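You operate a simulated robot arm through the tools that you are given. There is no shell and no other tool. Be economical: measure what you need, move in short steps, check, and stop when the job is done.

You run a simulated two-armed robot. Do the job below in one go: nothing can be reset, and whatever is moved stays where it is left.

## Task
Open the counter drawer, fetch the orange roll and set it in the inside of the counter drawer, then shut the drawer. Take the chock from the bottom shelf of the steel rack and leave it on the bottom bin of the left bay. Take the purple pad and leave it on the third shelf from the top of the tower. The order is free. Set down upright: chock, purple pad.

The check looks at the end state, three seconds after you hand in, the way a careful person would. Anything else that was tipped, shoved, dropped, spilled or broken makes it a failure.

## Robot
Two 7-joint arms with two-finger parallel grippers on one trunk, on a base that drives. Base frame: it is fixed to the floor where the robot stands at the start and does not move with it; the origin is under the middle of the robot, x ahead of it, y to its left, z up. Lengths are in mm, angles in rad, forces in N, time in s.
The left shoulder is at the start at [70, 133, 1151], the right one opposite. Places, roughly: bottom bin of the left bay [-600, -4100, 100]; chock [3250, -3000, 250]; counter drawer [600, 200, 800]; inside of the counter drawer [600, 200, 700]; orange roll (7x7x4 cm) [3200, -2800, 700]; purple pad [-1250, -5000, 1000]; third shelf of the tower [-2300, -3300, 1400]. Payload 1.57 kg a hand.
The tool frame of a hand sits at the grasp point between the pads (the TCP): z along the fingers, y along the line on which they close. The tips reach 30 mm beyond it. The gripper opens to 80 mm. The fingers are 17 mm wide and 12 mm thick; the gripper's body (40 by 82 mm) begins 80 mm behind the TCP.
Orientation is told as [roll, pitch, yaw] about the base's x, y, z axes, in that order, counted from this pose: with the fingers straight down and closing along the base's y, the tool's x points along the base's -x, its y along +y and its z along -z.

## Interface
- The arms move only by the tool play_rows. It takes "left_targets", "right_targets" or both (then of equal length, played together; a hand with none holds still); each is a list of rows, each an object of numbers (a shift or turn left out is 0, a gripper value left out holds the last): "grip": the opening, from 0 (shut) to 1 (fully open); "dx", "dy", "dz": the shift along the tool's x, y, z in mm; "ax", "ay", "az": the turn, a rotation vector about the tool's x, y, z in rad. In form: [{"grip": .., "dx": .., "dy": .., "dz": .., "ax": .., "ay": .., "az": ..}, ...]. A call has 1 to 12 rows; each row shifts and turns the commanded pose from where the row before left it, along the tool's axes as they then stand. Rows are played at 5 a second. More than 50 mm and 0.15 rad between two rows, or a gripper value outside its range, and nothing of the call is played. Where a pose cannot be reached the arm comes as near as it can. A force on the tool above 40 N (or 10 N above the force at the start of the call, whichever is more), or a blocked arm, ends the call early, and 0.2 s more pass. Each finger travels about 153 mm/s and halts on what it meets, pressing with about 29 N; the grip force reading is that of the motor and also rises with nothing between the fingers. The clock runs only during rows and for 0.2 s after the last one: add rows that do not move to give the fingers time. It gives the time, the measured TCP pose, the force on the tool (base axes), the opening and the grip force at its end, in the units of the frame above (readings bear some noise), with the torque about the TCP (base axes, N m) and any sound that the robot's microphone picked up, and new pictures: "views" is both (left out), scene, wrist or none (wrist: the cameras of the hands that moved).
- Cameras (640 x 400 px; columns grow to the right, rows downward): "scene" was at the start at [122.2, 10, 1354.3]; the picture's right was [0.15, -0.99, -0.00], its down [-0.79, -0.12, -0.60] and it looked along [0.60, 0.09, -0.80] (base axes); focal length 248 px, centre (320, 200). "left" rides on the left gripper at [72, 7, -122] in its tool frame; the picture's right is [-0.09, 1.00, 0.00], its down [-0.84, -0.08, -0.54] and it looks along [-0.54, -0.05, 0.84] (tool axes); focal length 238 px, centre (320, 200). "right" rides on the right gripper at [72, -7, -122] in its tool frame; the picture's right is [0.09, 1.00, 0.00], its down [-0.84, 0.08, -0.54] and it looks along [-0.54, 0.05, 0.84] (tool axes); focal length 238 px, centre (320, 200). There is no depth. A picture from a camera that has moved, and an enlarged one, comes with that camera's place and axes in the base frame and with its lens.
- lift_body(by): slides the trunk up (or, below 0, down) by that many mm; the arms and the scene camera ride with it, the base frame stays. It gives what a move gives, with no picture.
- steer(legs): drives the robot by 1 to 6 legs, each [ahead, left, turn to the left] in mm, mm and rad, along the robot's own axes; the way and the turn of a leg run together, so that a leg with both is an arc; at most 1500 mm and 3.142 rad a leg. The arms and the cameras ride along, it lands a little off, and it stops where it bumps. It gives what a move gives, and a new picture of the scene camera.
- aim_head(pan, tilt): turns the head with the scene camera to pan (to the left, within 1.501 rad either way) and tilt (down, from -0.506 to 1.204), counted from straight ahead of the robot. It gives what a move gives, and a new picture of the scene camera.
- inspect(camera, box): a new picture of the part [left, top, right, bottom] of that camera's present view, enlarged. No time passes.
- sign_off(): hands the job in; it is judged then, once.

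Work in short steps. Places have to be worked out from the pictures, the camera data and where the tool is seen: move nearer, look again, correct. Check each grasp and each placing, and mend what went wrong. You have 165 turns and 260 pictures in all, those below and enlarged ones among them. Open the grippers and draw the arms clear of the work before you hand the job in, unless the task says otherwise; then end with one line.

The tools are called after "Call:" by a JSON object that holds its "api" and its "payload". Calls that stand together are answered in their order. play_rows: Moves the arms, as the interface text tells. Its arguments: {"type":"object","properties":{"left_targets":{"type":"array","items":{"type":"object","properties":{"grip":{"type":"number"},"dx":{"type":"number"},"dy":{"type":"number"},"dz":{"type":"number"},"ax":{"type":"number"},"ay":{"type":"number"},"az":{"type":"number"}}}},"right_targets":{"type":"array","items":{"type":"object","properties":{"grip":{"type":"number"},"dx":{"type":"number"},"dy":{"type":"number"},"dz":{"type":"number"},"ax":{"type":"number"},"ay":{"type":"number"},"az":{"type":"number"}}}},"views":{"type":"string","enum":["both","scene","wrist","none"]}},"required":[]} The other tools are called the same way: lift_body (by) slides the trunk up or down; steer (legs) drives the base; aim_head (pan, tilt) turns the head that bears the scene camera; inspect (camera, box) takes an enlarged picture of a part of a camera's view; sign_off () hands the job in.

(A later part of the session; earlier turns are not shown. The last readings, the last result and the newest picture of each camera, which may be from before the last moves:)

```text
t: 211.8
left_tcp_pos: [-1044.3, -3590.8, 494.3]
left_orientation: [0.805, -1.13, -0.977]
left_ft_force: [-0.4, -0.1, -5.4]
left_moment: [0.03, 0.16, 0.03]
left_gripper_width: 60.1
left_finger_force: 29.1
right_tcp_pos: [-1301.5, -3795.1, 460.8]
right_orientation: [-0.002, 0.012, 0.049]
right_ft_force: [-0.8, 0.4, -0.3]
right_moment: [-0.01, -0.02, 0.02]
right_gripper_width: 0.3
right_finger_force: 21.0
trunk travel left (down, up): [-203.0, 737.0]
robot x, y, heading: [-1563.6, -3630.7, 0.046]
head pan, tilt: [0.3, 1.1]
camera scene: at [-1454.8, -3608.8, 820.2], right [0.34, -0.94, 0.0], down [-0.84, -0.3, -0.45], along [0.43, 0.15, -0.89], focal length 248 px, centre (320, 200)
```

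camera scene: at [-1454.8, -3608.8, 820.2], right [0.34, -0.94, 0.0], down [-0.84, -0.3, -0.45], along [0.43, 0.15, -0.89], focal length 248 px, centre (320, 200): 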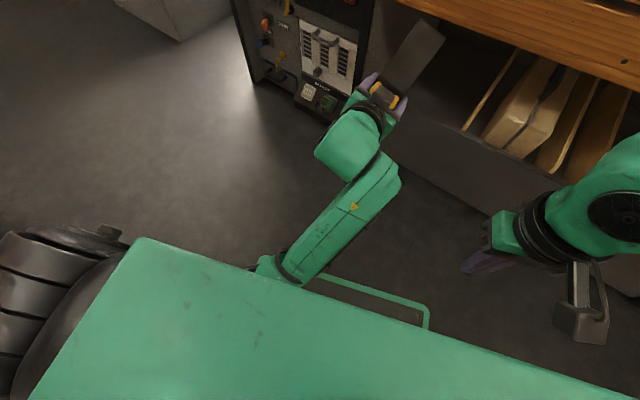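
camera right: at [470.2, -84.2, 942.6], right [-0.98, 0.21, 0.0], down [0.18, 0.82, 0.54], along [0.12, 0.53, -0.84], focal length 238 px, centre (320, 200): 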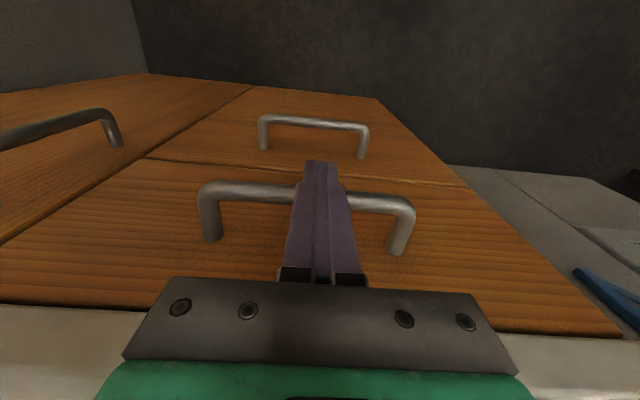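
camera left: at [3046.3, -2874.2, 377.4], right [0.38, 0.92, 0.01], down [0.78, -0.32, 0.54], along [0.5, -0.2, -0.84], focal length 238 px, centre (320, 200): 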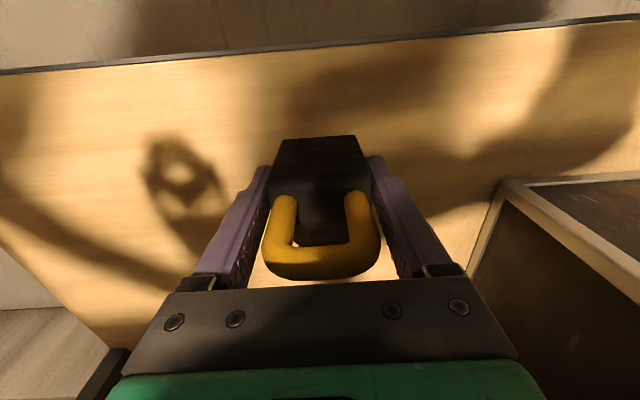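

The elbow lies under the chest. I move the hand outward to the left and slightly forward to draw the elbow out.

Call:
{"api": "play_rows", "payload": {"left_targets": [{"dy": 30}, {"dy": 35}, {"dy": 35}, {"dy": 35}, {"dy": 35}, {}], "views": "scene"}}

```text
t: 213.2
left_tcp_pos: [-1008.3, -3434.3, 546.8]
left_orientation: [0.802, -1.132, -0.976]
left_ft_force: [-0.3, -0.6, -4.4]
left_moment: [0.08, 0.2, 0.02]
left_gripper_width: 60.0
left_finger_force: 29.0
right_tcp_pos: [-1301.8, -3794.0, 460.4]
right_orientation: [-0.002, 0.011, 0.047]
right_ft_force: [-0.3, -0.2, 0.1]
right_moment: [0.0, -0.01, 0.0]
right_gripper_width: 0.0
right_finger_force: 21.3
trunk travel left (down, up): [-203.0, 737.0]
robot x, y, heading: [-1565.3, -3627.9, 0.043]
head pan, tilt: [0.3, 1.1]
camera scene: at [-1454.8, -3608.6, 820.2], right [0.34, -0.94, 0.0], down [-0.84, -0.3, -0.45], along [0.43, 0.15, -0.89], focal length 248 px, centre (320, 200)
```

scene: 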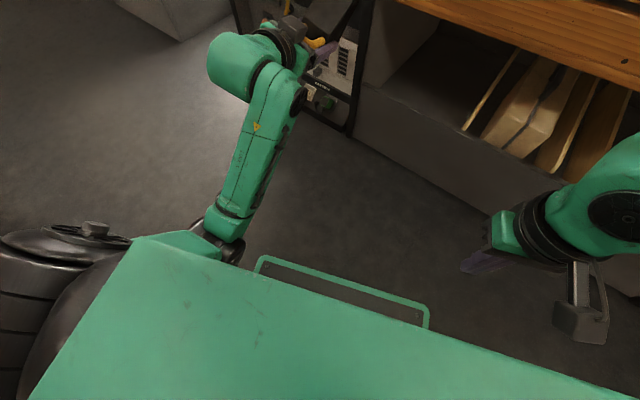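

Good: now the elbow is free and the forearm points forward. I level the hand's roll and lower the trunk.

Call:
{"api": "play_rows", "payload": {"left_targets": [{"az": -0.1}, {"az": -0.1}, {"az": -0.1}, {}], "views": "none"}}

Call:
{"api": "lift_body", "payload": {"by": -100}}

Call:
{"api": "aim_head", "payload": {"pan": 0.3, "tilt": 0.9}}

```text
t: 214.2
left_tcp_pos: [-1009.0, -3433.2, 547.4]
left_orientation: [0.079, -1.27, -0.206]
left_ft_force: [-0.4, -0.1, -4.4]
left_moment: [0.02, 0.19, -0.01]
left_gripper_width: 59.5
left_finger_force: 28.6
right_tcp_pos: [-1302.0, -3793.5, 461.8]
right_orientation: [0.0, 0.013, 0.047]
right_ft_force: [0.1, 0.0, 0.0]
right_moment: [-0.01, 0.0, 0.0]
right_gripper_width: 0.1
right_finger_force: 21.6
trunk travel left (down, up): [-203.0, 737.0]
robot x, y, heading: [-1560.6, -3633.1, 0.044]
head pan, tilt: [0.3, 1.1]
```

```text
t: 215.5
left_tcp_pos: [-1008.9, -3436.0, 446.2]
left_orientation: [0.085, -1.269, -0.212]
left_ft_force: [0.7, 0.3, -4.4]
left_moment: [0.01, 0.18, -0.01]
left_gripper_width: 60.1
left_finger_force: 29.6
right_tcp_pos: [-1303.5, -3794.9, 360.8]
right_orientation: [-0.003, 0.012, 0.048]
right_ft_force: [-0.3, -0.2, 0.1]
right_moment: [0.0, 0.01, -0.02]
right_gripper_width: 0.1
right_finger_force: 21.0
trunk travel left (down, up): [-103.0, 837.0]
robot x, y, heading: [-1565.2, -3631.3, 0.045]
head pan, tilt: [0.3, 1.1]
```

```text
t: 216.2
left_tcp_pos: [-1008.5, -3434.3, 447.0]
left_orientation: [0.085, -1.267, -0.213]
left_ft_force: [0.1, 0.0, -4.9]
left_moment: [0.03, 0.23, 0.0]
left_gripper_width: 60.0
left_finger_force: 29.4
right_tcp_pos: [-1301.1, -3793.2, 360.7]
right_orientation: [-0.002, 0.011, 0.046]
right_ft_force: [0.6, -0.3, -0.1]
right_moment: [-0.04, 0.01, 0.02]
right_gripper_width: 0.0
right_finger_force: 21.2
trunk travel left (down, up): [-103.0, 837.0]
robot x, y, heading: [-1560.4, -3631.0, 0.043]
head pan, tilt: [0.3, 0.901]
camera scene: at [-1443.3, -3604.5, 734.0], right [0.34, -0.94, 0.0], down [-0.74, -0.27, -0.62], along [0.58, 0.21, -0.78], focal length 248 px, centre (320, 200)
```

scene: 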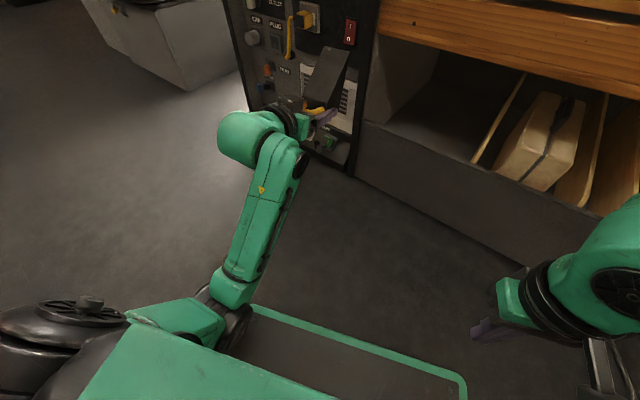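

The posture is good. I turn the base by -0.2 so the hand points straight into the bay, lower by 70, and extend the arm by 130 (still outside).

Call:
{"api": "steer", "payload": {"legs": [[0, 0, -0.2], [0, -60, 0]]}}

Call:
{"api": "lift_body", "payload": {"by": -70}}

Call:
{"api": "play_rows", "payload": {"left_targets": [{"dz": 40, "dx": -12}, {"dz": 40, "dx": -12}, {"dz": 40, "dx": -12}, {}], "views": "none"}}

Call:
{"api": "aim_head", "payload": {"pan": 0.2, "tilt": 0.7}}

```text
t: 218.0
left_tcp_pos: [-990.0, -3607.1, 447.5]
left_orientation: [0.086, -1.271, -0.411]
left_ft_force: [-0.5, 0.7, -5.2]
left_moment: [0.08, 0.2, -0.03]
left_gripper_width: 59.8
left_finger_force: 29.2
right_tcp_pos: [-1349.5, -3904.4, 360.7]
right_orientation: [-0.002, 0.011, -0.153]
right_ft_force: [0.1, 0.8, -0.4]
right_moment: [0.03, -0.01, -0.01]
right_gripper_width: 0.1
right_finger_force: 22.0
trunk travel left (down, up): [-103.0, 837.0]
robot x, y, heading: [-1575.3, -3695.4, -0.157]
head pan, tilt: [0.3, 0.901]
camera scene: at [-1449.5, -3688.8, 734.0], right [0.14, -0.99, 0.0], down [-0.78, -0.11, -0.62], along [0.61, 0.09, -0.78], focal length 248 px, centre (320, 200)
```

scene: 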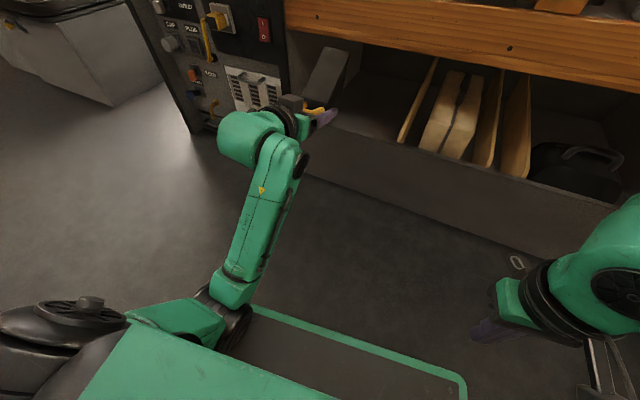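

```text
t: 219.2
left_tcp_pos: [-996.5, -3613.6, 453.8]
left_orientation: [0.237, -1.29, -0.555]
left_ft_force: [0.1, -0.2, -4.4]
left_moment: [0.11, 0.18, 0.01]
left_gripper_width: 59.9
left_finger_force: 29.1
right_tcp_pos: [-1356.8, -3906.8, 347.1]
right_orientation: [0.022, -0.017, -0.154]
right_ft_force: [-0.5, 0.7, 0.1]
right_moment: [0.0, -0.01, -0.03]
right_gripper_width: 0.0
right_finger_force: 21.3
trunk travel left (down, up): [-75.0, 865.0]
robot x, y, heading: [-1573.1, -3690.9, -0.157]
head pan, tilt: [0.3, 0.901]
stopped: the arm was blocked; the commanded pose is now the measured one
```

```text
t: 220.2
left_tcp_pos: [-866.9, -3644.5, 430.1]
left_orientation: [0.161, -1.286, -0.476]
left_ft_force: [-1.2, -0.8, -5.5]
left_moment: [0.06, 0.17, -0.01]
left_gripper_width: 59.7
left_finger_force: 29.0
right_tcp_pos: [-1348.4, -3902.5, 333.5]
right_orientation: [-0.002, 0.012, -0.152]
right_ft_force: [0.8, -0.5, -0.5]
right_moment: [-0.01, 0.02, -0.01]
right_gripper_width: 0.0
right_finger_force: 21.0
trunk travel left (down, up): [-75.0, 865.0]
robot x, y, heading: [-1570.8, -3690.1, -0.154]
head pan, tilt: [0.3, 0.901]
```

```text
t: 221.0
left_tcp_pos: [-867.9, -3645.0, 428.6]
left_orientation: [0.159, -1.282, -0.475]
left_ft_force: [0.7, -0.3, -5.7]
left_moment: [0.08, 0.21, 0.01]
left_gripper_width: 60.0
left_finger_force: 29.4
right_tcp_pos: [-1349.3, -3902.4, 334.0]
right_orientation: [-0.002, 0.012, -0.154]
right_ft_force: [0.6, 0.3, -0.1]
right_moment: [0.0, 0.0, 0.0]
right_gripper_width: 0.0
right_finger_force: 21.3
trunk travel left (down, up): [-75.0, 865.0]
robot x, y, heading: [-1569.6, -3691.0, -0.16]
head pan, tilt: [0.201, 0.7]
camera scene: at [-1439.2, -3695.9, 722.5], right [0.05, -1.0, 0.0], down [-0.64, -0.03, -0.76], along [0.76, 0.03, -0.65], focal length 248 px, centre (320, 200)
```

scene: 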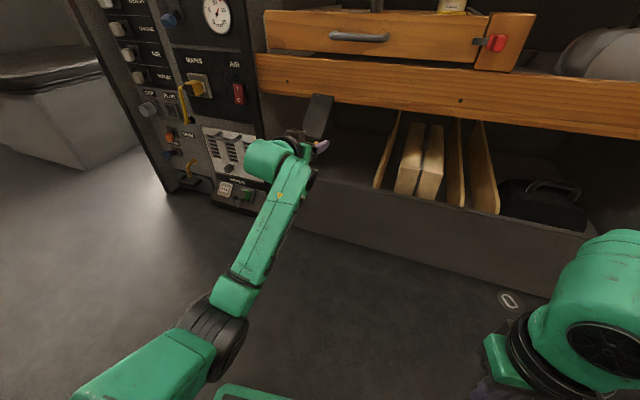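

After extending, the elbow is clear of the base and the hand is aligned (v≈-3735). I lower the trunk by 50.

Call:
{"api": "lift_body", "payload": {"by": -50}}

Call:
{"api": "aim_head", "payload": {"pan": 0.25, "tilt": 0.5}}

```text
t: 221.9
left_tcp_pos: [-870.2, -3644.4, 403.3]
left_orientation: [0.234, -1.306, -0.544]
left_ft_force: [-0.1, 0.0, -4.7]
left_moment: [0.03, 0.17, 0.0]
left_gripper_width: 59.9
left_finger_force: 29.1
right_tcp_pos: [-1351.5, -3903.0, 289.0]
right_orientation: [0.008, -0.002, -0.152]
right_ft_force: [1.0, 0.6, -0.2]
right_moment: [-0.02, -0.05, -0.03]
right_gripper_width: 0.0
right_finger_force: 21.2
trunk travel left (down, up): [-25.0, 915.0]
robot x, y, heading: [-1574.7, -3689.8, -0.153]
head pan, tilt: [0.201, 0.7]
```

```text
t: 222.6
left_tcp_pos: [-869.6, -3645.9, 405.1]
left_orientation: [0.244, -1.308, -0.556]
left_ft_force: [-0.5, 0.4, -5.2]
left_moment: [0.07, 0.19, 0.01]
left_gripper_width: 59.9
left_finger_force: 29.0
right_tcp_pos: [-1351.9, -3904.2, 287.5]
right_orientation: [0.01, -0.003, -0.153]
right_ft_force: [0.1, 0.3, 1.0]
right_moment: [0.0, 0.0, 0.01]
right_gripper_width: 0.0
right_finger_force: 20.7
trunk travel left (down, up): [-25.0, 915.0]
robot x, y, heading: [-1574.7, -3689.3, -0.151]
head pan, tilt: [0.25, 0.499]
camera scene: at [-1443.0, -3696.3, 695.0], right [0.09, -1.0, -0.01], down [-0.46, -0.04, -0.89], along [0.88, 0.09, -0.47], focal length 248 px, centre (320, 200)
```

scene: 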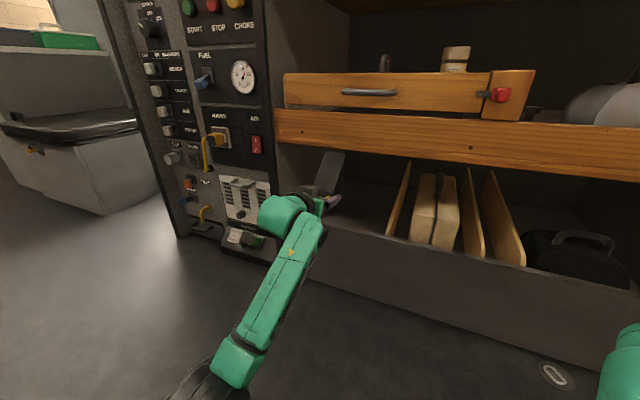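

The trunk pressed the elbow against something low (slight tilt in the readings). I raise it by 25 to relieve that and level the hand instead, which lowers the wrist.

Call:
{"api": "lift_body", "payload": {"by": 30}}

Call:
{"api": "play_rows", "payload": {"left_targets": [{"ay": -0.1, "dx": 8, "az": -0.05}, {"ay": -0.1, "dx": 8, "az": -0.05}, {}], "views": "scene"}}

```text
t: 223.4
left_tcp_pos: [-867.6, -3645.8, 406.3]
left_orientation: [0.155, -1.28, -0.473]
left_ft_force: [-0.3, 0.1, -4.9]
left_moment: [0.06, 0.18, 0.04]
left_gripper_width: 60.0
left_finger_force: 29.1
right_tcp_pos: [-1348.0, -3902.4, 312.9]
right_orientation: [-0.001, 0.013, -0.155]
right_ft_force: [0.2, 0.0, -0.3]
right_moment: [-0.02, 0.0, -0.02]
right_gripper_width: 0.0
right_finger_force: 21.2
trunk travel left (down, up): [-55.0, 885.0]
robot x, y, heading: [-1570.9, -3691.9, -0.154]
head pan, tilt: [0.25, 0.499]
```

```text
t: 224.4
left_tcp_pos: [-872.4, -3643.1, 425.1]
left_orientation: [-0.662, -1.515, 0.359]
left_ft_force: [0.8, 0.0, -5.8]
left_moment: [0.02, 0.17, 0.01]
left_gripper_width: 60.0
left_finger_force: 29.4
right_tcp_pos: [-1352.9, -3902.8, 317.8]
right_orientation: [0.009, -0.006, -0.153]
right_ft_force: [0.3, -0.4, 0.0]
right_moment: [0.0, 0.0, -0.01]
right_gripper_width: 0.1
right_finger_force: 21.2
trunk travel left (down, up): [-55.0, 885.0]
robot x, y, heading: [-1574.5, -3688.3, -0.155]
head pan, tilt: [0.25, 0.499]
stopped in row 3 (left hand): the arm was blocked; the commanded pose is now the measured one
camera scene: at [-1445.3, -3695.5, 724.7], right [0.09, -1.0, -0.01], down [-0.46, -0.04, -0.89], along [0.88, 0.09, -0.46], focal length 248 px, centre (320, 200)
```

scene: 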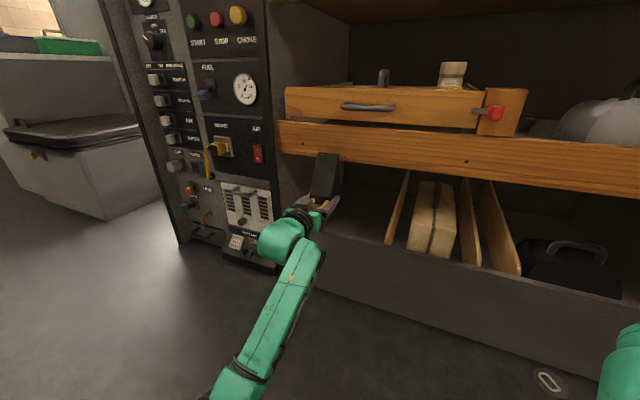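

The elbow again meets the base in this fully horizontal pose. I give that up: I return the hand to upright, and will use a 45° tilt (which kept the elbow out) sliding the hand along its own axis over the plank.

Call:
{"api": "lift_body", "payload": {"by": 200}}

Call:
{"api": "steer", "payload": {"legs": [[-60, 0, 0]]}}

Call:
{"api": "play_rows", "payload": {"left_targets": [{"ay": 0.14, "dx": 28}, {"ay": 0.14, "dx": 28}, {"ay": 0.14, "dx": 28}, {"ay": 0.14, "dx": 28}, {"ay": 0.14, "dx": 28}, {}], "views": "scene"}}

```text
t: 226.5
left_tcp_pos: [-867.5, -3639.8, 608.9]
left_orientation: [-0.662, -1.496, 0.361]
left_ft_force: [0.0, -0.4, -5.0]
left_moment: [0.04, 0.13, -0.02]
left_gripper_width: 59.9
left_finger_force: 28.8
right_tcp_pos: [-1348.7, -3902.5, 512.3]
right_orientation: [0.0, 0.012, -0.153]
right_ft_force: [0.2, 0.6, 0.7]
right_moment: [-0.02, 0.0, -0.01]
right_gripper_width: 0.1
right_finger_force: 21.4
trunk travel left (down, up): [-255.0, 685.0]
robot x, y, heading: [-1573.1, -3692.3, -0.154]
head pan, tilt: [0.25, 0.499]
```

```text
t: 227.5
left_tcp_pos: [-926.7, -3630.6, 608.9]
left_orientation: [-0.67, -1.496, 0.368]
left_ft_force: [-0.1, -0.1, -4.6]
left_moment: [0.03, 0.17, -0.01]
left_gripper_width: 59.9
left_finger_force: 28.8
right_tcp_pos: [-1408.6, -3893.9, 513.2]
right_orientation: [-0.001, 0.01, -0.154]
right_ft_force: [-0.9, 0.6, -0.8]
right_moment: [-0.02, -0.01, -0.05]
right_gripper_width: 0.0
right_finger_force: 21.2
trunk travel left (down, up): [-255.0, 685.0]
robot x, y, heading: [-1630.3, -3683.1, -0.16]
head pan, tilt: [0.25, 0.499]
camera scene: at [-1493.0, -3681.9, 920.4], right [0.09, -1.0, 0.0], down [-0.48, -0.05, -0.88], along [0.87, 0.08, -0.48], focal length 248 px, centre (320, 200)
```

scene: 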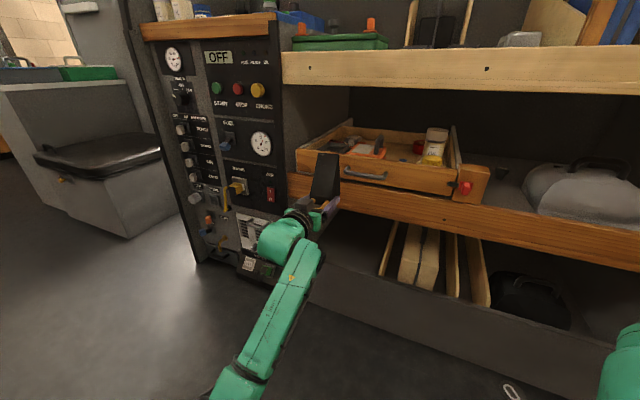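

```text
t: 228.9
left_tcp_pos: [-971.7, -3623.4, 479.3]
left_orientation: [-0.066, -0.809, -0.253]
left_ft_force: [0.1, -0.9, -5.4]
left_moment: [0.04, 0.22, -0.01]
left_gripper_width: 60.0
left_finger_force: 29.1
right_tcp_pos: [-1407.9, -3892.4, 514.2]
right_orientation: [-0.002, 0.013, -0.154]
right_ft_force: [-0.1, -0.3, 0.1]
right_moment: [0.01, -0.03, 0.01]
right_gripper_width: 0.0
right_finger_force: 21.8
trunk travel left (down, up): [-255.0, 685.0]
robot x, y, heading: [-1632.9, -3680.2, -0.157]
head pan, tilt: [0.25, 0.499]
camera scene: at [-1492.6, -3681.9, 920.3], right [0.09, -1.0, 0.0], down [-0.48, -0.05, -0.88], along [0.87, 0.08, -0.48], focal length 248 px, centre (320, 200)
```

scene: 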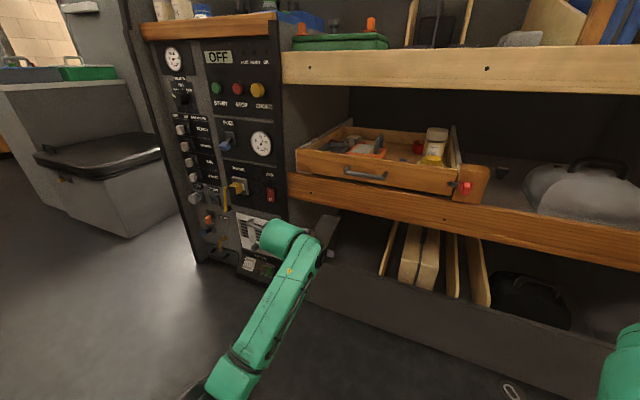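

This posture (hand tilted 46°, forearm straight ahead) is what I need. I square up to the bay, align with the compartment, and raise so that the hand's axis would cross the opening at z≈410.

Call:
{"api": "steer", "payload": {"legs": [[0, 0, -0.145], [0, 95, 0]]}}

Call:
{"api": "lift_body", "payload": {"by": 95}}

Call:
{"api": "aim_head", "payload": {"pan": 0.15, "tilt": 0.6}}

```text
t: 230.7
left_tcp_pos: [-942.9, -3628.2, 479.5]
left_orientation: [-0.067, -0.81, -0.398]
left_ft_force: [-0.5, 0.1, -6.2]
left_moment: [0.1, 0.19, -0.01]
left_gripper_width: 59.6
left_finger_force: 28.8
right_tcp_pos: [-1412.8, -3832.6, 513.4]
right_orientation: [-0.002, 0.012, -0.299]
right_ft_force: [-0.4, 0.7, 0.5]
right_moment: [0.01, -0.02, 0.01]
right_gripper_width: 0.1
right_finger_force: 21.4
trunk travel left (down, up): [-255.0, 685.0]
robot x, y, heading: [-1602.8, -3588.3, -0.301]
head pan, tilt: [0.25, 0.499]
camera scene: at [-1465.7, -3611.0, 920.3], right [-0.05, -1.0, 0.0], down [-0.48, 0.02, -0.88], along [0.88, -0.04, -0.48], focal length 248 px, centre (320, 200)
```

scene: 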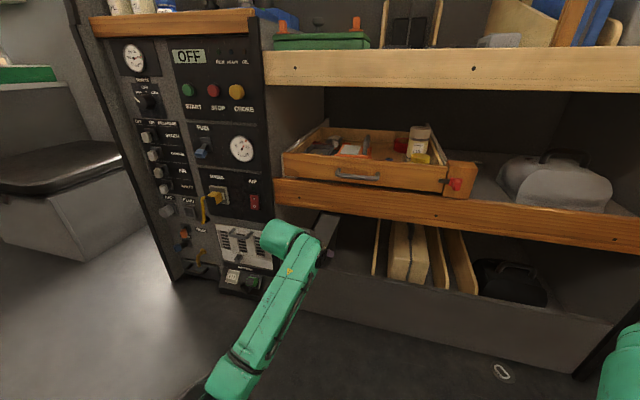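

```text
t: 231.9
left_tcp_pos: [-942.1, -3627.6, 574.9]
left_orientation: [-0.067, -0.81, -0.399]
left_ft_force: [-0.2, 0.1, -4.1]
left_moment: [0.09, 0.22, 0.0]
left_gripper_width: 59.7
left_finger_force: 28.5
right_tcp_pos: [-1411.8, -3831.6, 608.9]
right_orientation: [-0.001, 0.012, -0.298]
right_ft_force: [-0.1, 0.0, -0.3]
right_moment: [-0.01, 0.01, 0.01]
right_gripper_width: 0.0
right_finger_force: 21.3
trunk travel left (down, up): [-350.0, 590.0]
robot x, y, heading: [-1607.4, -3592.9, -0.304]
head pan, tilt: [0.25, 0.499]
```

```text
t: 232.6
left_tcp_pos: [-943.7, -3628.3, 574.4]
left_orientation: [-0.067, -0.811, -0.397]
left_ft_force: [-0.1, 0.0, -4.5]
left_moment: [0.08, 0.2, 0.0]
left_gripper_width: 59.9
left_finger_force: 29.1
right_tcp_pos: [-1412.7, -3831.7, 607.9]
right_orientation: [-0.001, 0.012, -0.299]
right_ft_force: [0.5, -0.4, 0.7]
right_moment: [-0.01, 0.01, 0.0]
right_gripper_width: 0.0
right_finger_force: 20.9
trunk travel left (down, up): [-350.0, 590.0]
robot x, y, heading: [-1606.5, -3592.6, -0.302]
head pan, tilt: [0.15, 0.6]
camera scene: at [-1469.2, -3619.9, 1006.3], right [-0.15, -0.99, 0.0], down [-0.56, 0.08, -0.82], along [0.82, -0.12, -0.57], focal length 248 px, centre (320, 200)
```

scene: 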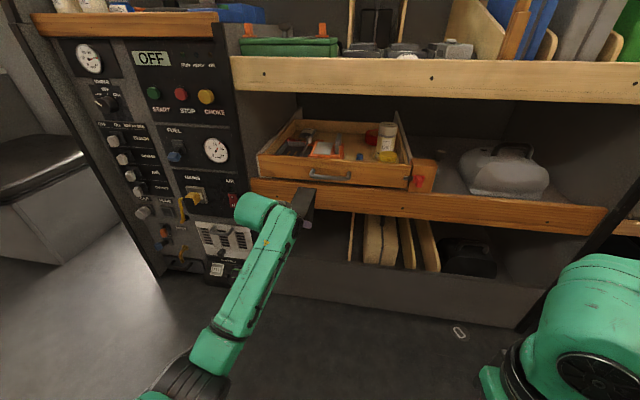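

Aligned: TCP at v≈-3741, compartment spans about -3575…-3895. I go diagonally: lower 95 then drive 100.

Call:
{"api": "lift_body", "payload": {"by": -95}}

Call:
{"api": "steer", "payload": {"legs": [[95, 0, 0]]}}

```text
t: 233.9
left_tcp_pos: [-942.5, -3627.8, 478.7]
left_orientation: [-0.068, -0.81, -0.399]
left_ft_force: [0.3, 0.1, -5.2]
left_moment: [0.09, 0.19, 0.02]
left_gripper_width: 59.7
left_finger_force: 28.6
right_tcp_pos: [-1412.1, -3832.9, 513.2]
right_orientation: [-0.002, 0.012, -0.299]
right_ft_force: [-0.2, 0.2, 0.2]
right_moment: [-0.01, 0.0, -0.01]
right_gripper_width: 0.0
right_finger_force: 21.3
trunk travel left (down, up): [-255.0, 685.0]
robot x, y, heading: [-1604.6, -3587.7, -0.3]
head pan, tilt: [0.15, 0.6]
```

```text
t: 235.0
left_tcp_pos: [-880.0, -3651.5, 468.8]
left_orientation: [-0.07, -0.779, -0.402]
left_ft_force: [-0.3, 0.6, -5.8]
left_moment: [0.04, 0.1, 0.02]
left_gripper_width: 59.8
left_finger_force: 29.3
right_tcp_pos: [-1345.5, -3852.9, 513.4]
right_orientation: [-0.003, 0.012, -0.297]
right_ft_force: [0.2, 0.3, 0.5]
right_moment: [0.0, -0.02, -0.01]
right_gripper_width: 0.0
right_finger_force: 21.7
trunk travel left (down, up): [-255.0, 685.0]
robot x, y, heading: [-1534.9, -3613.7, -0.297]
head pan, tilt: [0.15, 0.6]
stopped in leg 1: the force on the tool passed its limit (the readings are from after the stop); the commanded pose is now the measured one
camera scene: at [-1402.0, -3640.8, 911.3], right [-0.15, -0.99, 0.0], down [-0.56, 0.08, -0.82], along [0.82, -0.12, -0.57], focal length 248 px, centre (320, 200)
```

scene: 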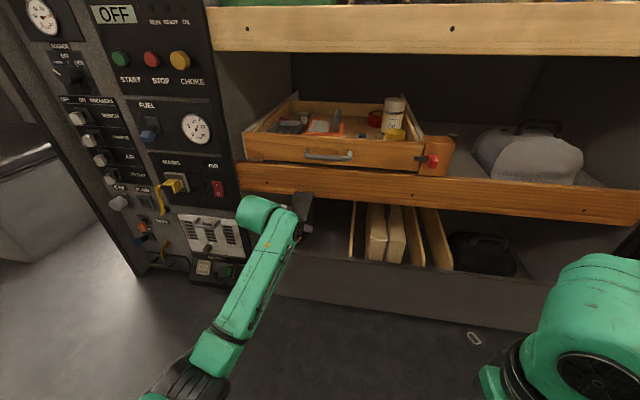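

The chock touched the mid-shelf plank: its wedge must extend farther forward than I thought. I back off and inspect it.

Call:
{"api": "steer", "payload": {"legs": [[-110, 0, 0]]}}

Call:
{"api": "inspect", "payload": {"camera": "left", "box": [120, 0, 520, 300]}}

Call:
{"api": "inspect", "payload": {"camera": "scene", "box": [180, 150, 400, 300]}}

```text
t: 236.2
left_tcp_pos: [-985.4, -3618.5, 469.7]
left_orientation: [-0.071, -0.784, -0.403]
left_ft_force: [-0.1, 0.9, -4.1]
left_moment: [0.04, 0.12, 0.0]
left_gripper_width: 60.0
left_finger_force: 29.1
right_tcp_pos: [-1450.1, -3821.8, 514.1]
right_orientation: [-0.002, 0.011, -0.3]
right_ft_force: [-0.6, -0.5, 0.3]
right_moment: [0.0, 0.0, 0.05]
right_gripper_width: 0.0
right_finger_force: 20.9
trunk travel left (down, up): [-255.0, 685.0]
robot x, y, heading: [-1637.4, -3579.0, -0.301]
head pan, tilt: [0.15, 0.6]
camera scene: at [-1507.5, -3608.3, 911.3], right [-0.15, -0.99, 0.0], down [-0.56, 0.08, -0.82], along [0.82, -0.12, -0.57], focal length 248 px, centre (320, 200)
```

scene: 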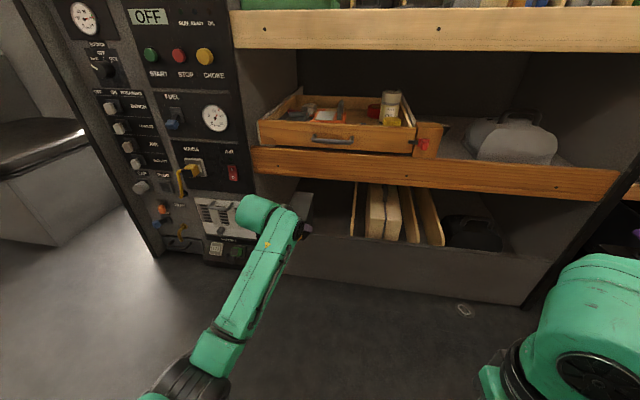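

```text
1.33 times, centred on (320, 150) of left
camera zoom: at [-1104.4, -3551.2, 504.3], right [0.49, 0.87, 0.01], down [0.18, -0.12, 0.98], along [0.85, -0.48, -0.21], focal length 318 px, centre (320, 267)
```

zoom: 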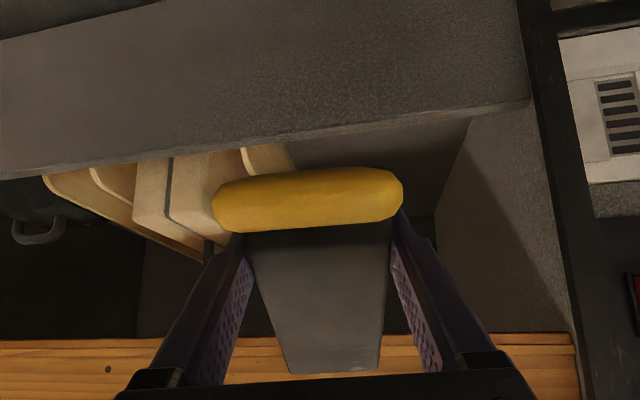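

```text
2.67 times, centred on (290, 225) of scene
camera zoom: at [-1507.5, -3608.3, 911.3], right [-0.15, -0.99, 0.0], down [-0.56, 0.08, -0.82], along [0.82, -0.12, -0.57], focal length 663 px, centre (400, 133)
```

zoom: 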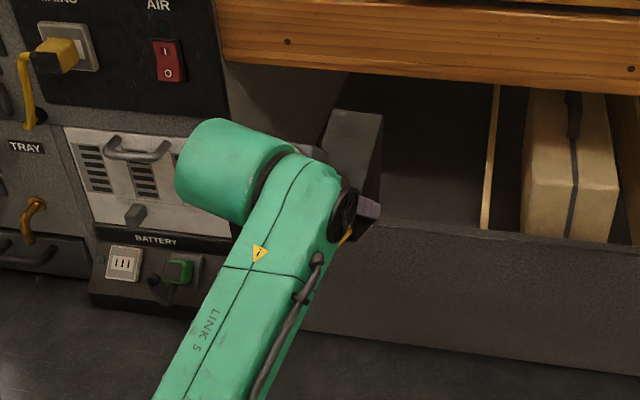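

The chock has rotated in the grip: its handle now points back toward me. I back into the aisle, raise, bring the hand upright again, and look at it properly.

Call:
{"api": "lift_body", "payload": {"by": 350}}

Call:
{"api": "play_rows", "payload": {"left_targets": [{"ay": 0.13, "dx": 26, "dz": -10}, {"ay": 0.13, "dx": 26, "dz": -10}, {"ay": 0.13, "dx": 26, "dz": -10}, {"ay": 0.13, "dx": 26}, {"ay": 0.13, "dx": 26}, {"ay": 0.13, "dx": 26}, {}], "views": "both"}}

```text
t: 239.6
left_tcp_pos: [-984.4, -3617.7, 819.3]
left_orientation: [-0.072, -0.781, -0.402]
left_ft_force: [0.4, 0.3, -4.3]
left_moment: [0.03, 0.1, -0.01]
left_gripper_width: 59.8
left_finger_force: 29.0
right_tcp_pos: [-1449.9, -3821.4, 863.8]
right_orientation: [-0.002, 0.013, -0.298]
right_ft_force: [0.1, -0.6, -0.9]
right_moment: [-0.01, 0.0, -0.01]
right_gripper_width: 0.3
right_finger_force: 21.4
trunk travel left (down, up): [-605.0, 335.0]
robot x, y, heading: [-1638.5, -3576.3, -0.3]
head pan, tilt: [0.15, 0.6]
```

```text
t: 241.2
left_tcp_pos: [-1124.2, -3553.0, 775.3]
left_orientation: [-0.048, -0.005, -0.451]
left_ft_force: [-0.3, -0.6, -5.5]
left_moment: [0.06, 0.06, -0.03]
left_gripper_width: 60.0
left_finger_force: 29.5
right_tcp_pos: [-1449.0, -3819.1, 863.1]
right_orientation: [-0.002, 0.012, -0.299]
right_ft_force: [-0.6, 0.5, 1.0]
right_moment: [0.0, 0.03, 0.01]
right_gripper_width: 0.3
right_finger_force: 21.1
trunk travel left (down, up): [-605.0, 335.0]
robot x, y, heading: [-1641.7, -3581.2, -0.302]
head pan, tilt: [0.15, 0.6]
camera scene: at [-1506.9, -3608.9, 1261.2], right [-0.15, -0.99, 0.0], down [-0.56, 0.08, -0.82], along [0.82, -0.12, -0.57], focal length 248 px, centre (320, 200)
camera left: at [-1183.6, -3510.9, 896.5], right [0.52, 0.85, -0.05], down [0.73, -0.41, 0.55], along [0.45, -0.32, -0.84], focal length 238 px, centre (320, 200)
```

scene: 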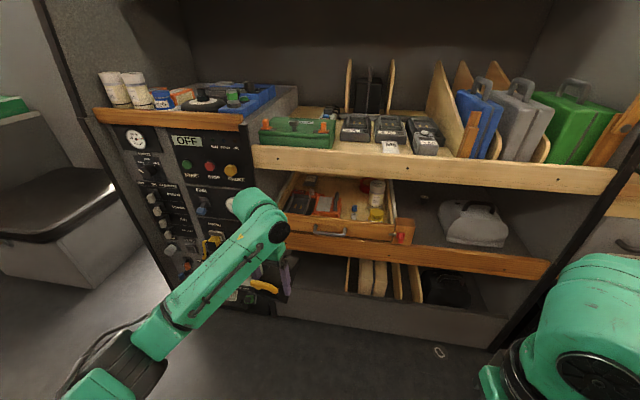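
left: 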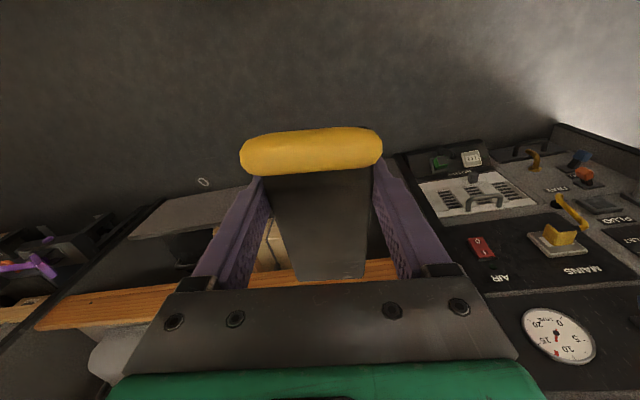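

The handle bar sits about 37 back and 30 up of the left TCP: the chock is turned ~50° in the grip. I will push the handle back upright with the right fingertips. First I bring the left hand to my midline and square it.

Call:
{"api": "play_rows", "payload": {"left_targets": [{"dy": -40, "dx": -9, "az": -0.05}, {"dy": -40, "dx": -9, "az": -0.05}, {"dy": -40, "dx": -9, "az": -0.05}, {"dy": -40, "dx": -9}, {}], "right_targets": [{}, {}, {}, {}, {}], "views": "none"}}

Call:
{"api": "play_rows", "payload": {"right_targets": [{"ay": -0.15, "dx": -20}, {"ay": -0.15, "dx": -20}, {"ay": -0.15, "dx": -20}, {"ay": -0.15, "dx": -20}, {"ay": -0.15, "dx": -20}, {"ay": -0.15, "dx": -15}, {"ay": -0.15, "dx": -10}, {}], "views": "scene"}}

```text
t: 242.4
left_tcp_pos: [-1149.6, -3714.0, 784.0]
left_orientation: [-0.05, 0.003, -0.299]
left_ft_force: [0.0, -0.3, -4.8]
left_moment: [0.02, 0.14, 0.01]
left_gripper_width: 60.0
left_finger_force: 29.1
right_tcp_pos: [-1450.2, -3819.8, 864.3]
right_orientation: [-0.002, 0.013, -0.298]
right_ft_force: [0.8, 0.1, -1.1]
right_moment: [-0.01, 0.02, 0.01]
right_gripper_width: 0.0
right_finger_force: 20.7
trunk travel left (down, up): [-605.0, 335.0]
robot x, y, heading: [-1641.4, -3577.7, -0.303]
head pan, tilt: [0.15, 0.6]
```

```text
t: 244.2
left_tcp_pos: [-1150.3, -3716.0, 785.2]
left_orientation: [-0.05, 0.002, -0.302]
left_ft_force: [-0.1, 0.8, -5.0]
left_moment: [0.03, 0.06, 0.04]
left_gripper_width: 59.8
left_finger_force: 28.8
right_tcp_pos: [-1295.3, -3831.5, 940.8]
right_orientation: [-0.011, -0.955, -0.295]
right_ft_force: [-0.4, -0.5, 0.0]
right_moment: [0.0, -0.03, 0.0]
right_gripper_width: 0.0
right_finger_force: 21.0
right hand out of reach, approached as far as the arm can: row 2, 3, 4, 5, 6, 7
trunk travel left (down, up): [-605.0, 335.0]
robot x, y, heading: [-1642.0, -3582.0, -0.303]
head pan, tilt: [0.15, 0.6]
camera scene: at [-1507.4, -3608.2, 1261.3], right [-0.15, -0.99, 0.0], down [-0.56, 0.08, -0.82], along [0.82, -0.12, -0.57], focal length 248 px, centre (320, 200)
```

scene: 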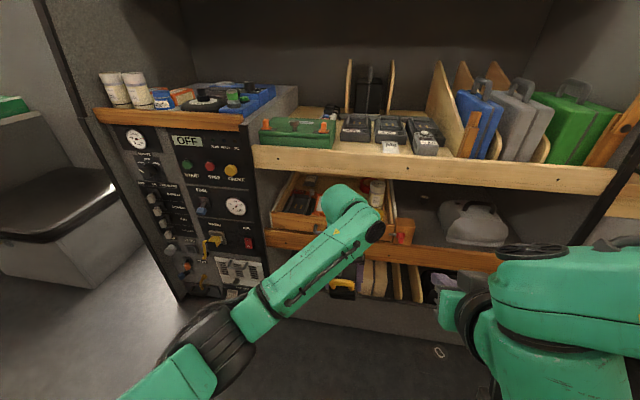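

The right hand is pitched. I lower it beside, then slide it left so its fingertips stand just behind the chock's handle bar.

Call:
{"api": "play_rows", "payload": {"right_targets": [{"dz": 24, "dx": 28}, {"dz": 24, "dx": 28}, {"dz": 22, "dx": 28}, {"dy": 40}, {"dy": 40}, {"dy": 40}, {}], "views": "both"}}

```text
t: 245.8
left_tcp_pos: [-1149.5, -3714.9, 785.2]
left_orientation: [-0.053, 0.005, -0.3]
left_ft_force: [0.2, -0.6, -4.7]
left_moment: [0.03, 0.06, 0.0]
left_gripper_width: 60.1
left_finger_force: 29.1
right_tcp_pos: [-1255.7, -3761.5, 860.4]
right_orientation: [-0.01, -0.955, -0.296]
right_ft_force: [0.0, 0.2, 0.6]
right_moment: [0.03, 0.02, 0.01]
right_gripper_width: 0.3
right_finger_force: 20.6
right hand out of reach, approached as far as the arm can: row 1, 5, 6
trunk travel left (down, up): [-605.0, 335.0]
robot x, y, heading: [-1639.3, -3580.7, -0.302]
head pan, tilt: [0.15, 0.6]
camera scene: at [-1506.6, -3608.7, 1261.2], right [-0.15, -0.99, 0.0], down [-0.56, 0.08, -0.82], along [0.82, -0.12, -0.57], focal length 248 px, centre (320, 200)
camera right: at [-1390.6, -3725.1, 871.0], right [0.25, 0.97, -0.08], down [0.06, 0.07, 1.0], along [0.97, -0.25, -0.05], focal length 238 px, centre (320, 200)
```

scene: 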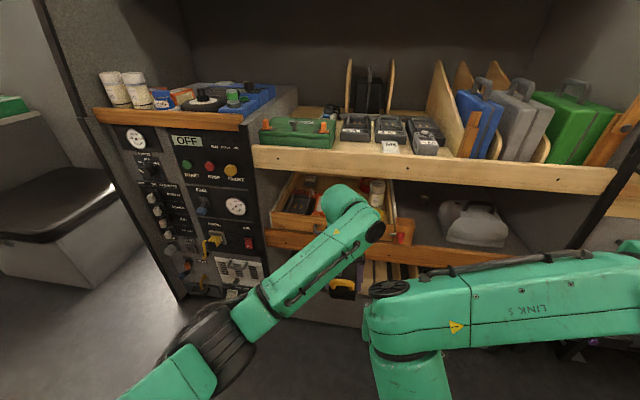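
right: 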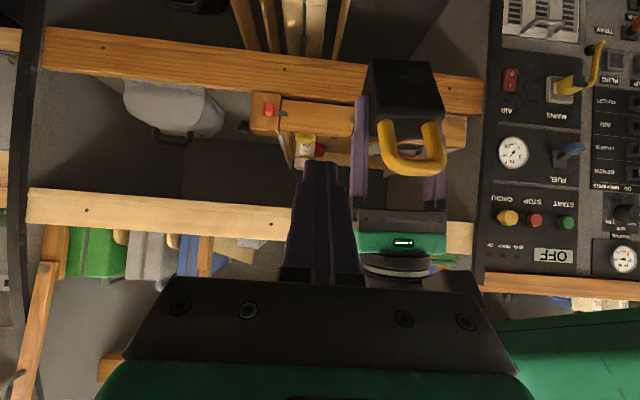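

From the right camera I see the handle loop clearly. The right arm is near its sideways limit, so I bring the left hand 76 to the right instead, and lower the right fingertips by 22.

Call:
{"api": "play_rows", "payload": {"left_targets": [{"dy": 0}, {"dy": -38}, {"dy": -38}, {}], "right_targets": [{"dz": 13, "dx": 18}, {}, {}, {}], "views": "wrist"}}

```text
t: 246.8
left_tcp_pos: [-1171.6, -3788.2, 788.2]
left_orientation: [-0.049, 0.003, -0.302]
left_ft_force: [-0.3, 0.1, -5.2]
left_moment: [-0.01, 0.1, -0.02]
left_gripper_width: 59.7
left_finger_force: 28.8
right_tcp_pos: [-1255.9, -3769.4, 842.2]
right_orientation: [-0.009, -0.955, -0.295]
right_ft_force: [-0.6, -1.0, 0.1]
right_moment: [0.02, 0.02, -0.01]
right_gripper_width: 0.0
right_finger_force: 21.0
right hand out of reach, approached as far as the arm can: row 1
trunk travel left (down, up): [-605.0, 335.0]
robot x, y, heading: [-1639.3, -3583.5, -0.297]
head pan, tilt: [0.15, 0.6]
camera right: at [-1391.4, -3733.4, 853.6], right [0.25, 0.97, -0.08], down [0.07, 0.07, 1.0], along [0.97, -0.25, -0.05], focal length 238 px, centre (320, 200)
camera left: at [-1236.3, -3754.3, 909.3], right [0.38, 0.92, -0.05], down [0.79, -0.3, 0.54], along [0.49, -0.25, -0.84], focal length 238 px, centre (320, 200)
```

right: 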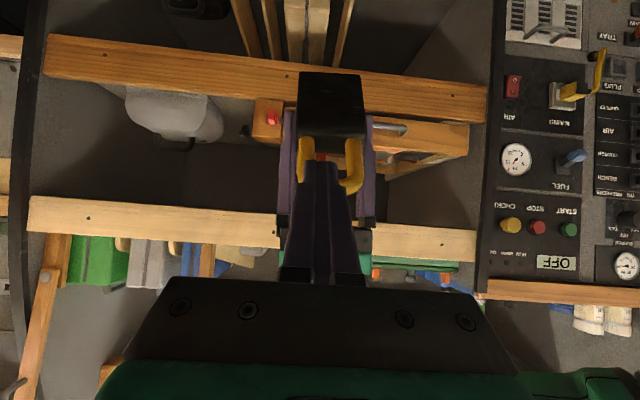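
left: 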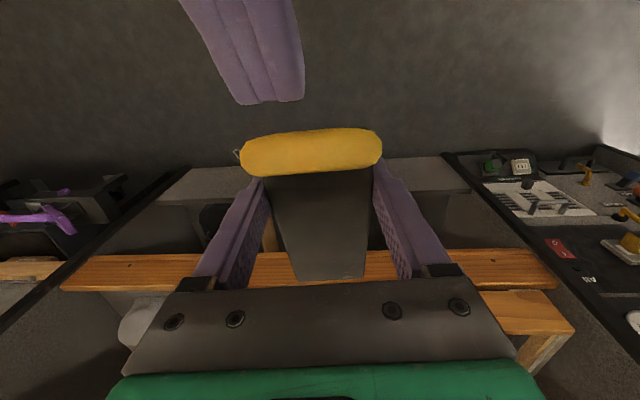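

The right fingertips stand about 17 mm behind the handle bar at its height. I push forward gently, 52 mm.

Call:
{"api": "play_rows", "payload": {"right_targets": [{"dz": 8, "dx": -6}, {"dz": 8, "dx": -6}, {"dz": 7, "dx": -7.4}, {"dz": 7, "dx": -7.4}, {"dz": 7, "dx": -7.4}, {}], "views": "wrist"}}

Call:
{"api": "inspect", "payload": {"camera": "left", "box": [120, 0, 520, 300]}}

```text
t: 247.7
left_tcp_pos: [-1171.1, -3787.6, 786.9]
left_orientation: [-0.051, 0.003, -0.297]
left_ft_force: [2.0, -0.4, -3.2]
left_moment: [0.23, 0.62, 0.04]
left_gripper_width: 59.8
left_finger_force: 29.8
right_tcp_pos: [-1226.0, -3777.0, 843.3]
right_orientation: [-0.011, -0.948, -0.286]
right_ft_force: [-2.1, 1.4, -2.7]
right_moment: [-0.16, -0.29, 0.01]
right_gripper_width: 0.1
right_finger_force: 21.1
trunk travel left (down, up): [-605.0, 335.0]
robot x, y, heading: [-1645.2, -3581.2, -0.296]
head pan, tilt: [0.15, 0.6]
stopped in row 4 (left hand): the force on the tool passed its limit (the readings are from after the stop); the commanded pose is now the measured one
camera right: at [-1362.1, -3742.4, 855.7], right [0.24, 0.97, -0.08], down [0.07, 0.07, 1.0], along [0.97, -0.24, -0.05], focal length 238 px, centre (320, 200)
```

right: 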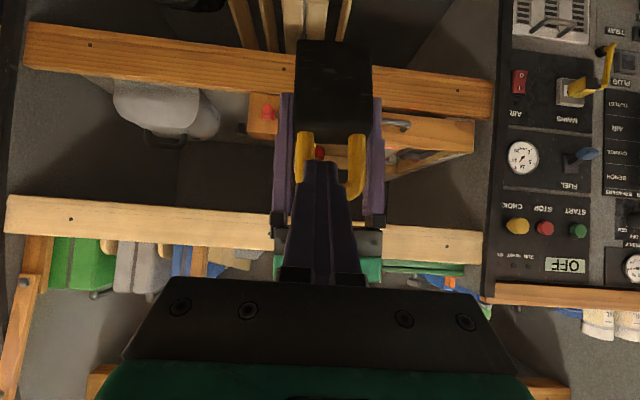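

```text
1.33 times, centred on (320, 150) of left
camera zoom: at [-1235.4, -3754.1, 908.4], right [0.38, 0.92, -0.05], down [0.79, -0.29, 0.54], along [0.49, -0.24, -0.84], focal length 318 px, centre (320, 267)
```

zoom: 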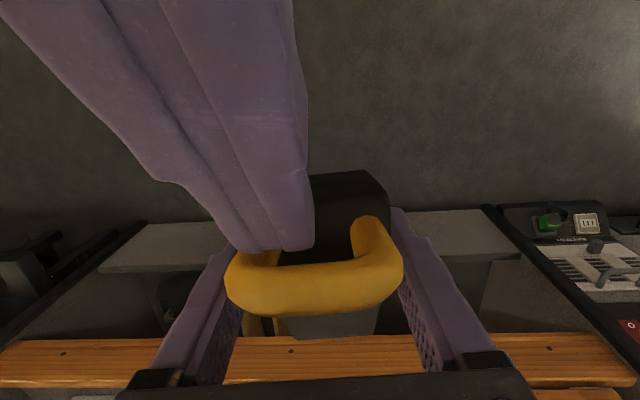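

It works: the handle is rotating back upright. I push on in smaller steps.

Call:
{"api": "play_rows", "payload": {"right_targets": [{"dz": 5, "dx": -4}, {"dz": 5, "dx": -4}, {"dz": 5, "dx": -4}, {"dz": 5, "dx": -4}, {"dz": 5, "dx": -4}, {}], "views": "none"}}

Call:
{"api": "inspect", "payload": {"camera": "left", "box": [120, 0, 520, 300]}}

```text
t: 248.2
left_tcp_pos: [-1169.6, -3785.8, 787.4]
left_orientation: [-0.051, 0.002, -0.29]
left_ft_force: [1.4, -1.3, -2.0]
left_moment: [0.4, 0.65, 0.07]
left_gripper_width: 60.1
left_finger_force: 29.2
right_tcp_pos: [-1222.8, -3776.5, 840.7]
right_orientation: [-0.015, -0.937, -0.274]
right_ft_force: [-1.7, 2.2, -3.2]
right_moment: [-0.23, -0.3, 0.0]
right_gripper_width: 0.1
right_finger_force: 20.8
trunk travel left (down, up): [-605.0, 335.0]
robot x, y, heading: [-1642.4, -3579.9, -0.301]
head pan, tilt: [0.15, 0.6]
stopped in row 2 (left hand): the force on the tool passed its limit (the readings are from after the stop); the commanded pose is now the measured one
```

```text
1.33 times, centred on (320, 150) of left
camera zoom: at [-1233.4, -3753.1, 908.1], right [0.37, 0.93, -0.05], down [0.79, -0.29, 0.54], along [0.49, -0.24, -0.84], focal length 318 px, centre (320, 267)
```

zoom: 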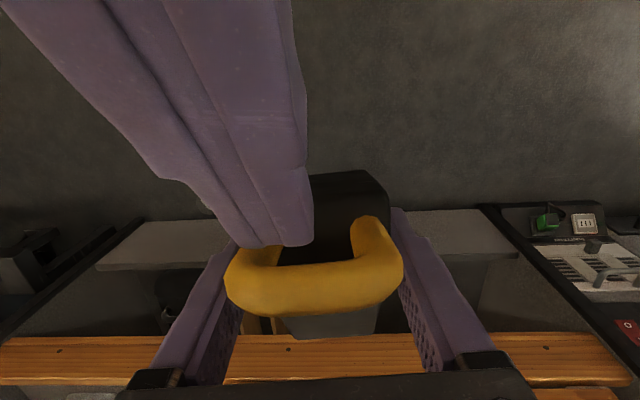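

No more rotation in that call; the tip presses low on one leg. I back off, go 12 mm higher to push on the bar itself, and try again.

Call:
{"api": "play_rows", "payload": {"right_targets": [{"dz": -10, "dx": 6}, {"dx": -10, "dz": -7, "dy": 5}, {"dz": 8, "dx": -6}, {"dz": 5, "dx": -3.5}, {"dz": 4, "dx": -3}, {"dz": 4, "dx": -3}, {"dz": 4, "dx": -3}, {}], "views": "none"}}

Call:
{"api": "inspect", "payload": {"camera": "left", "box": [120, 0, 520, 300]}}

```text
t: 249.3
left_tcp_pos: [-1166.1, -3784.3, 786.2]
left_orientation: [-0.048, 0.0, -0.284]
left_ft_force: [0.3, -0.1, -4.6]
left_moment: [0.02, 0.07, 0.05]
left_gripper_width: 59.6
left_finger_force: 29.2
right_tcp_pos: [-1218.0, -3770.0, 853.7]
right_orientation: [-0.017, -0.936, -0.264]
right_ft_force: [-0.9, -0.3, -1.7]
right_moment: [-0.04, -0.24, 0.11]
right_gripper_width: 0.1
right_finger_force: 21.7
trunk travel left (down, up): [-605.0, 335.0]
robot x, y, heading: [-1643.3, -3577.3, -0.302]
head pan, tilt: [0.15, 0.6]
stopped in row 5 (right hand): the force on the tool passed its limit (the readings are from after the stop); the commanded pose is now the measured one
```

```text
1.33 times, centred on (320, 150) of left
camera zoom: at [-1231.7, -3751.8, 906.7], right [0.37, 0.93, -0.05], down [0.79, -0.28, 0.54], along [0.49, -0.24, -0.84], focal length 318 px, centre (320, 267)
```

zoom: 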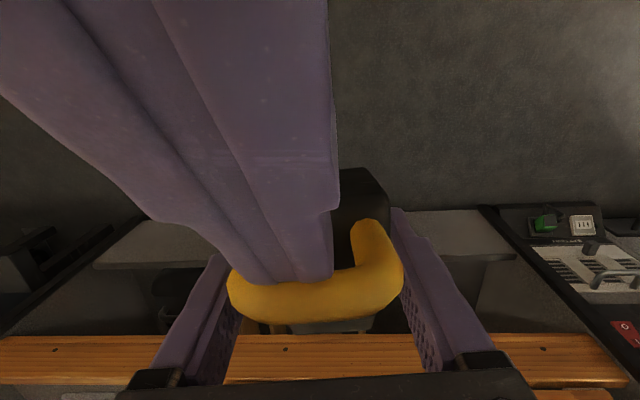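

The lean is now about 20°, which is good enough: set down heel first, it will settle flat. I withdraw the right hand the way it came and straighten it.

Call:
{"api": "play_rows", "payload": {"right_targets": [{"dz": -20, "dx": 12}, {"dz": -25, "dx": 18}, {"dy": -40}, {"dy": -40}, {"dx": -30, "dz": -20}, {"ay": 0.15, "dx": 15}, {"ay": 0.15, "dx": 15}, {"ay": 0.15, "dx": 20}, {"ay": 0.15, "dx": 20}, {"ay": 0.15, "dx": 20}, {"ay": 0.15, "dx": 20}, {}], "views": "none"}}

Call:
{"api": "play_rows", "payload": {"left_targets": [{"dy": 40}, {"dy": 40}, {"dy": 40}, {"dy": 40}, {"dy": 40}, {"dy": 36}, {}], "views": "both"}}

```text
t: 251.9
left_tcp_pos: [-1166.6, -3783.6, 786.6]
left_orientation: [-0.05, 0.0, -0.285]
left_ft_force: [0.1, 0.8, -4.5]
left_moment: [0.02, 0.1, 0.02]
left_gripper_width: 59.7
left_finger_force: 29.1
right_tcp_pos: [-1373.6, -3807.7, 840.1]
right_orientation: [-0.007, -0.035, -0.276]
right_ft_force: [-0.9, -1.0, 0.0]
right_moment: [0.0, 0.0, 0.01]
right_gripper_width: 0.1
right_finger_force: 21.4
right hand out of reach, approached as far as the arm can: row 4
trunk travel left (down, up): [-605.0, 335.0]
robot x, y, heading: [-1642.5, -3581.4, -0.301]
head pan, tilt: [0.15, 0.6]
```

```text
t: 253.5
left_tcp_pos: [-1099.9, -3556.5, 774.7]
left_orientation: [-0.05, -0.002, -0.284]
left_ft_force: [0.1, -0.4, -5.3]
left_moment: [0.03, 0.07, -0.01]
left_gripper_width: 59.9
left_finger_force: 29.1
right_tcp_pos: [-1373.8, -3808.0, 838.8]
right_orientation: [-0.009, -0.037, -0.277]
right_ft_force: [0.0, 0.6, 0.0]
right_moment: [-0.01, -0.01, 0.01]
right_gripper_width: 0.0
right_finger_force: 21.2
trunk travel left (down, up): [-605.0, 335.0]
robot x, y, heading: [-1644.9, -3579.0, -0.303]
head pan, tilt: [0.15, 0.6]
camera scene: at [-1507.1, -3609.0, 1261.3], right [-0.15, -0.99, 0.0], down [-0.56, 0.08, -0.82], along [0.82, -0.12, -0.57], focal length 248 px, centre (320, 200)
camera left: at [-1165.1, -3525.2, 896.4], right [0.37, 0.93, -0.05], down [0.79, -0.28, 0.55], along [0.49, -0.24, -0.84], focal length 238 px, centre (320, 200)
```

scene: 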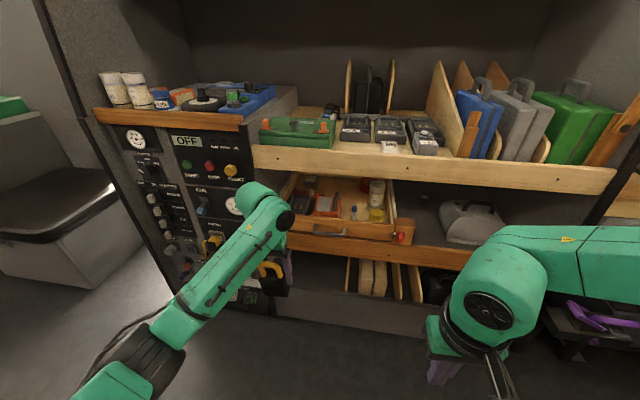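
left: 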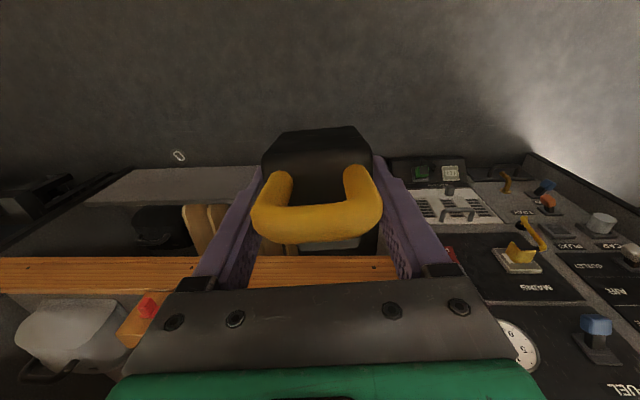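

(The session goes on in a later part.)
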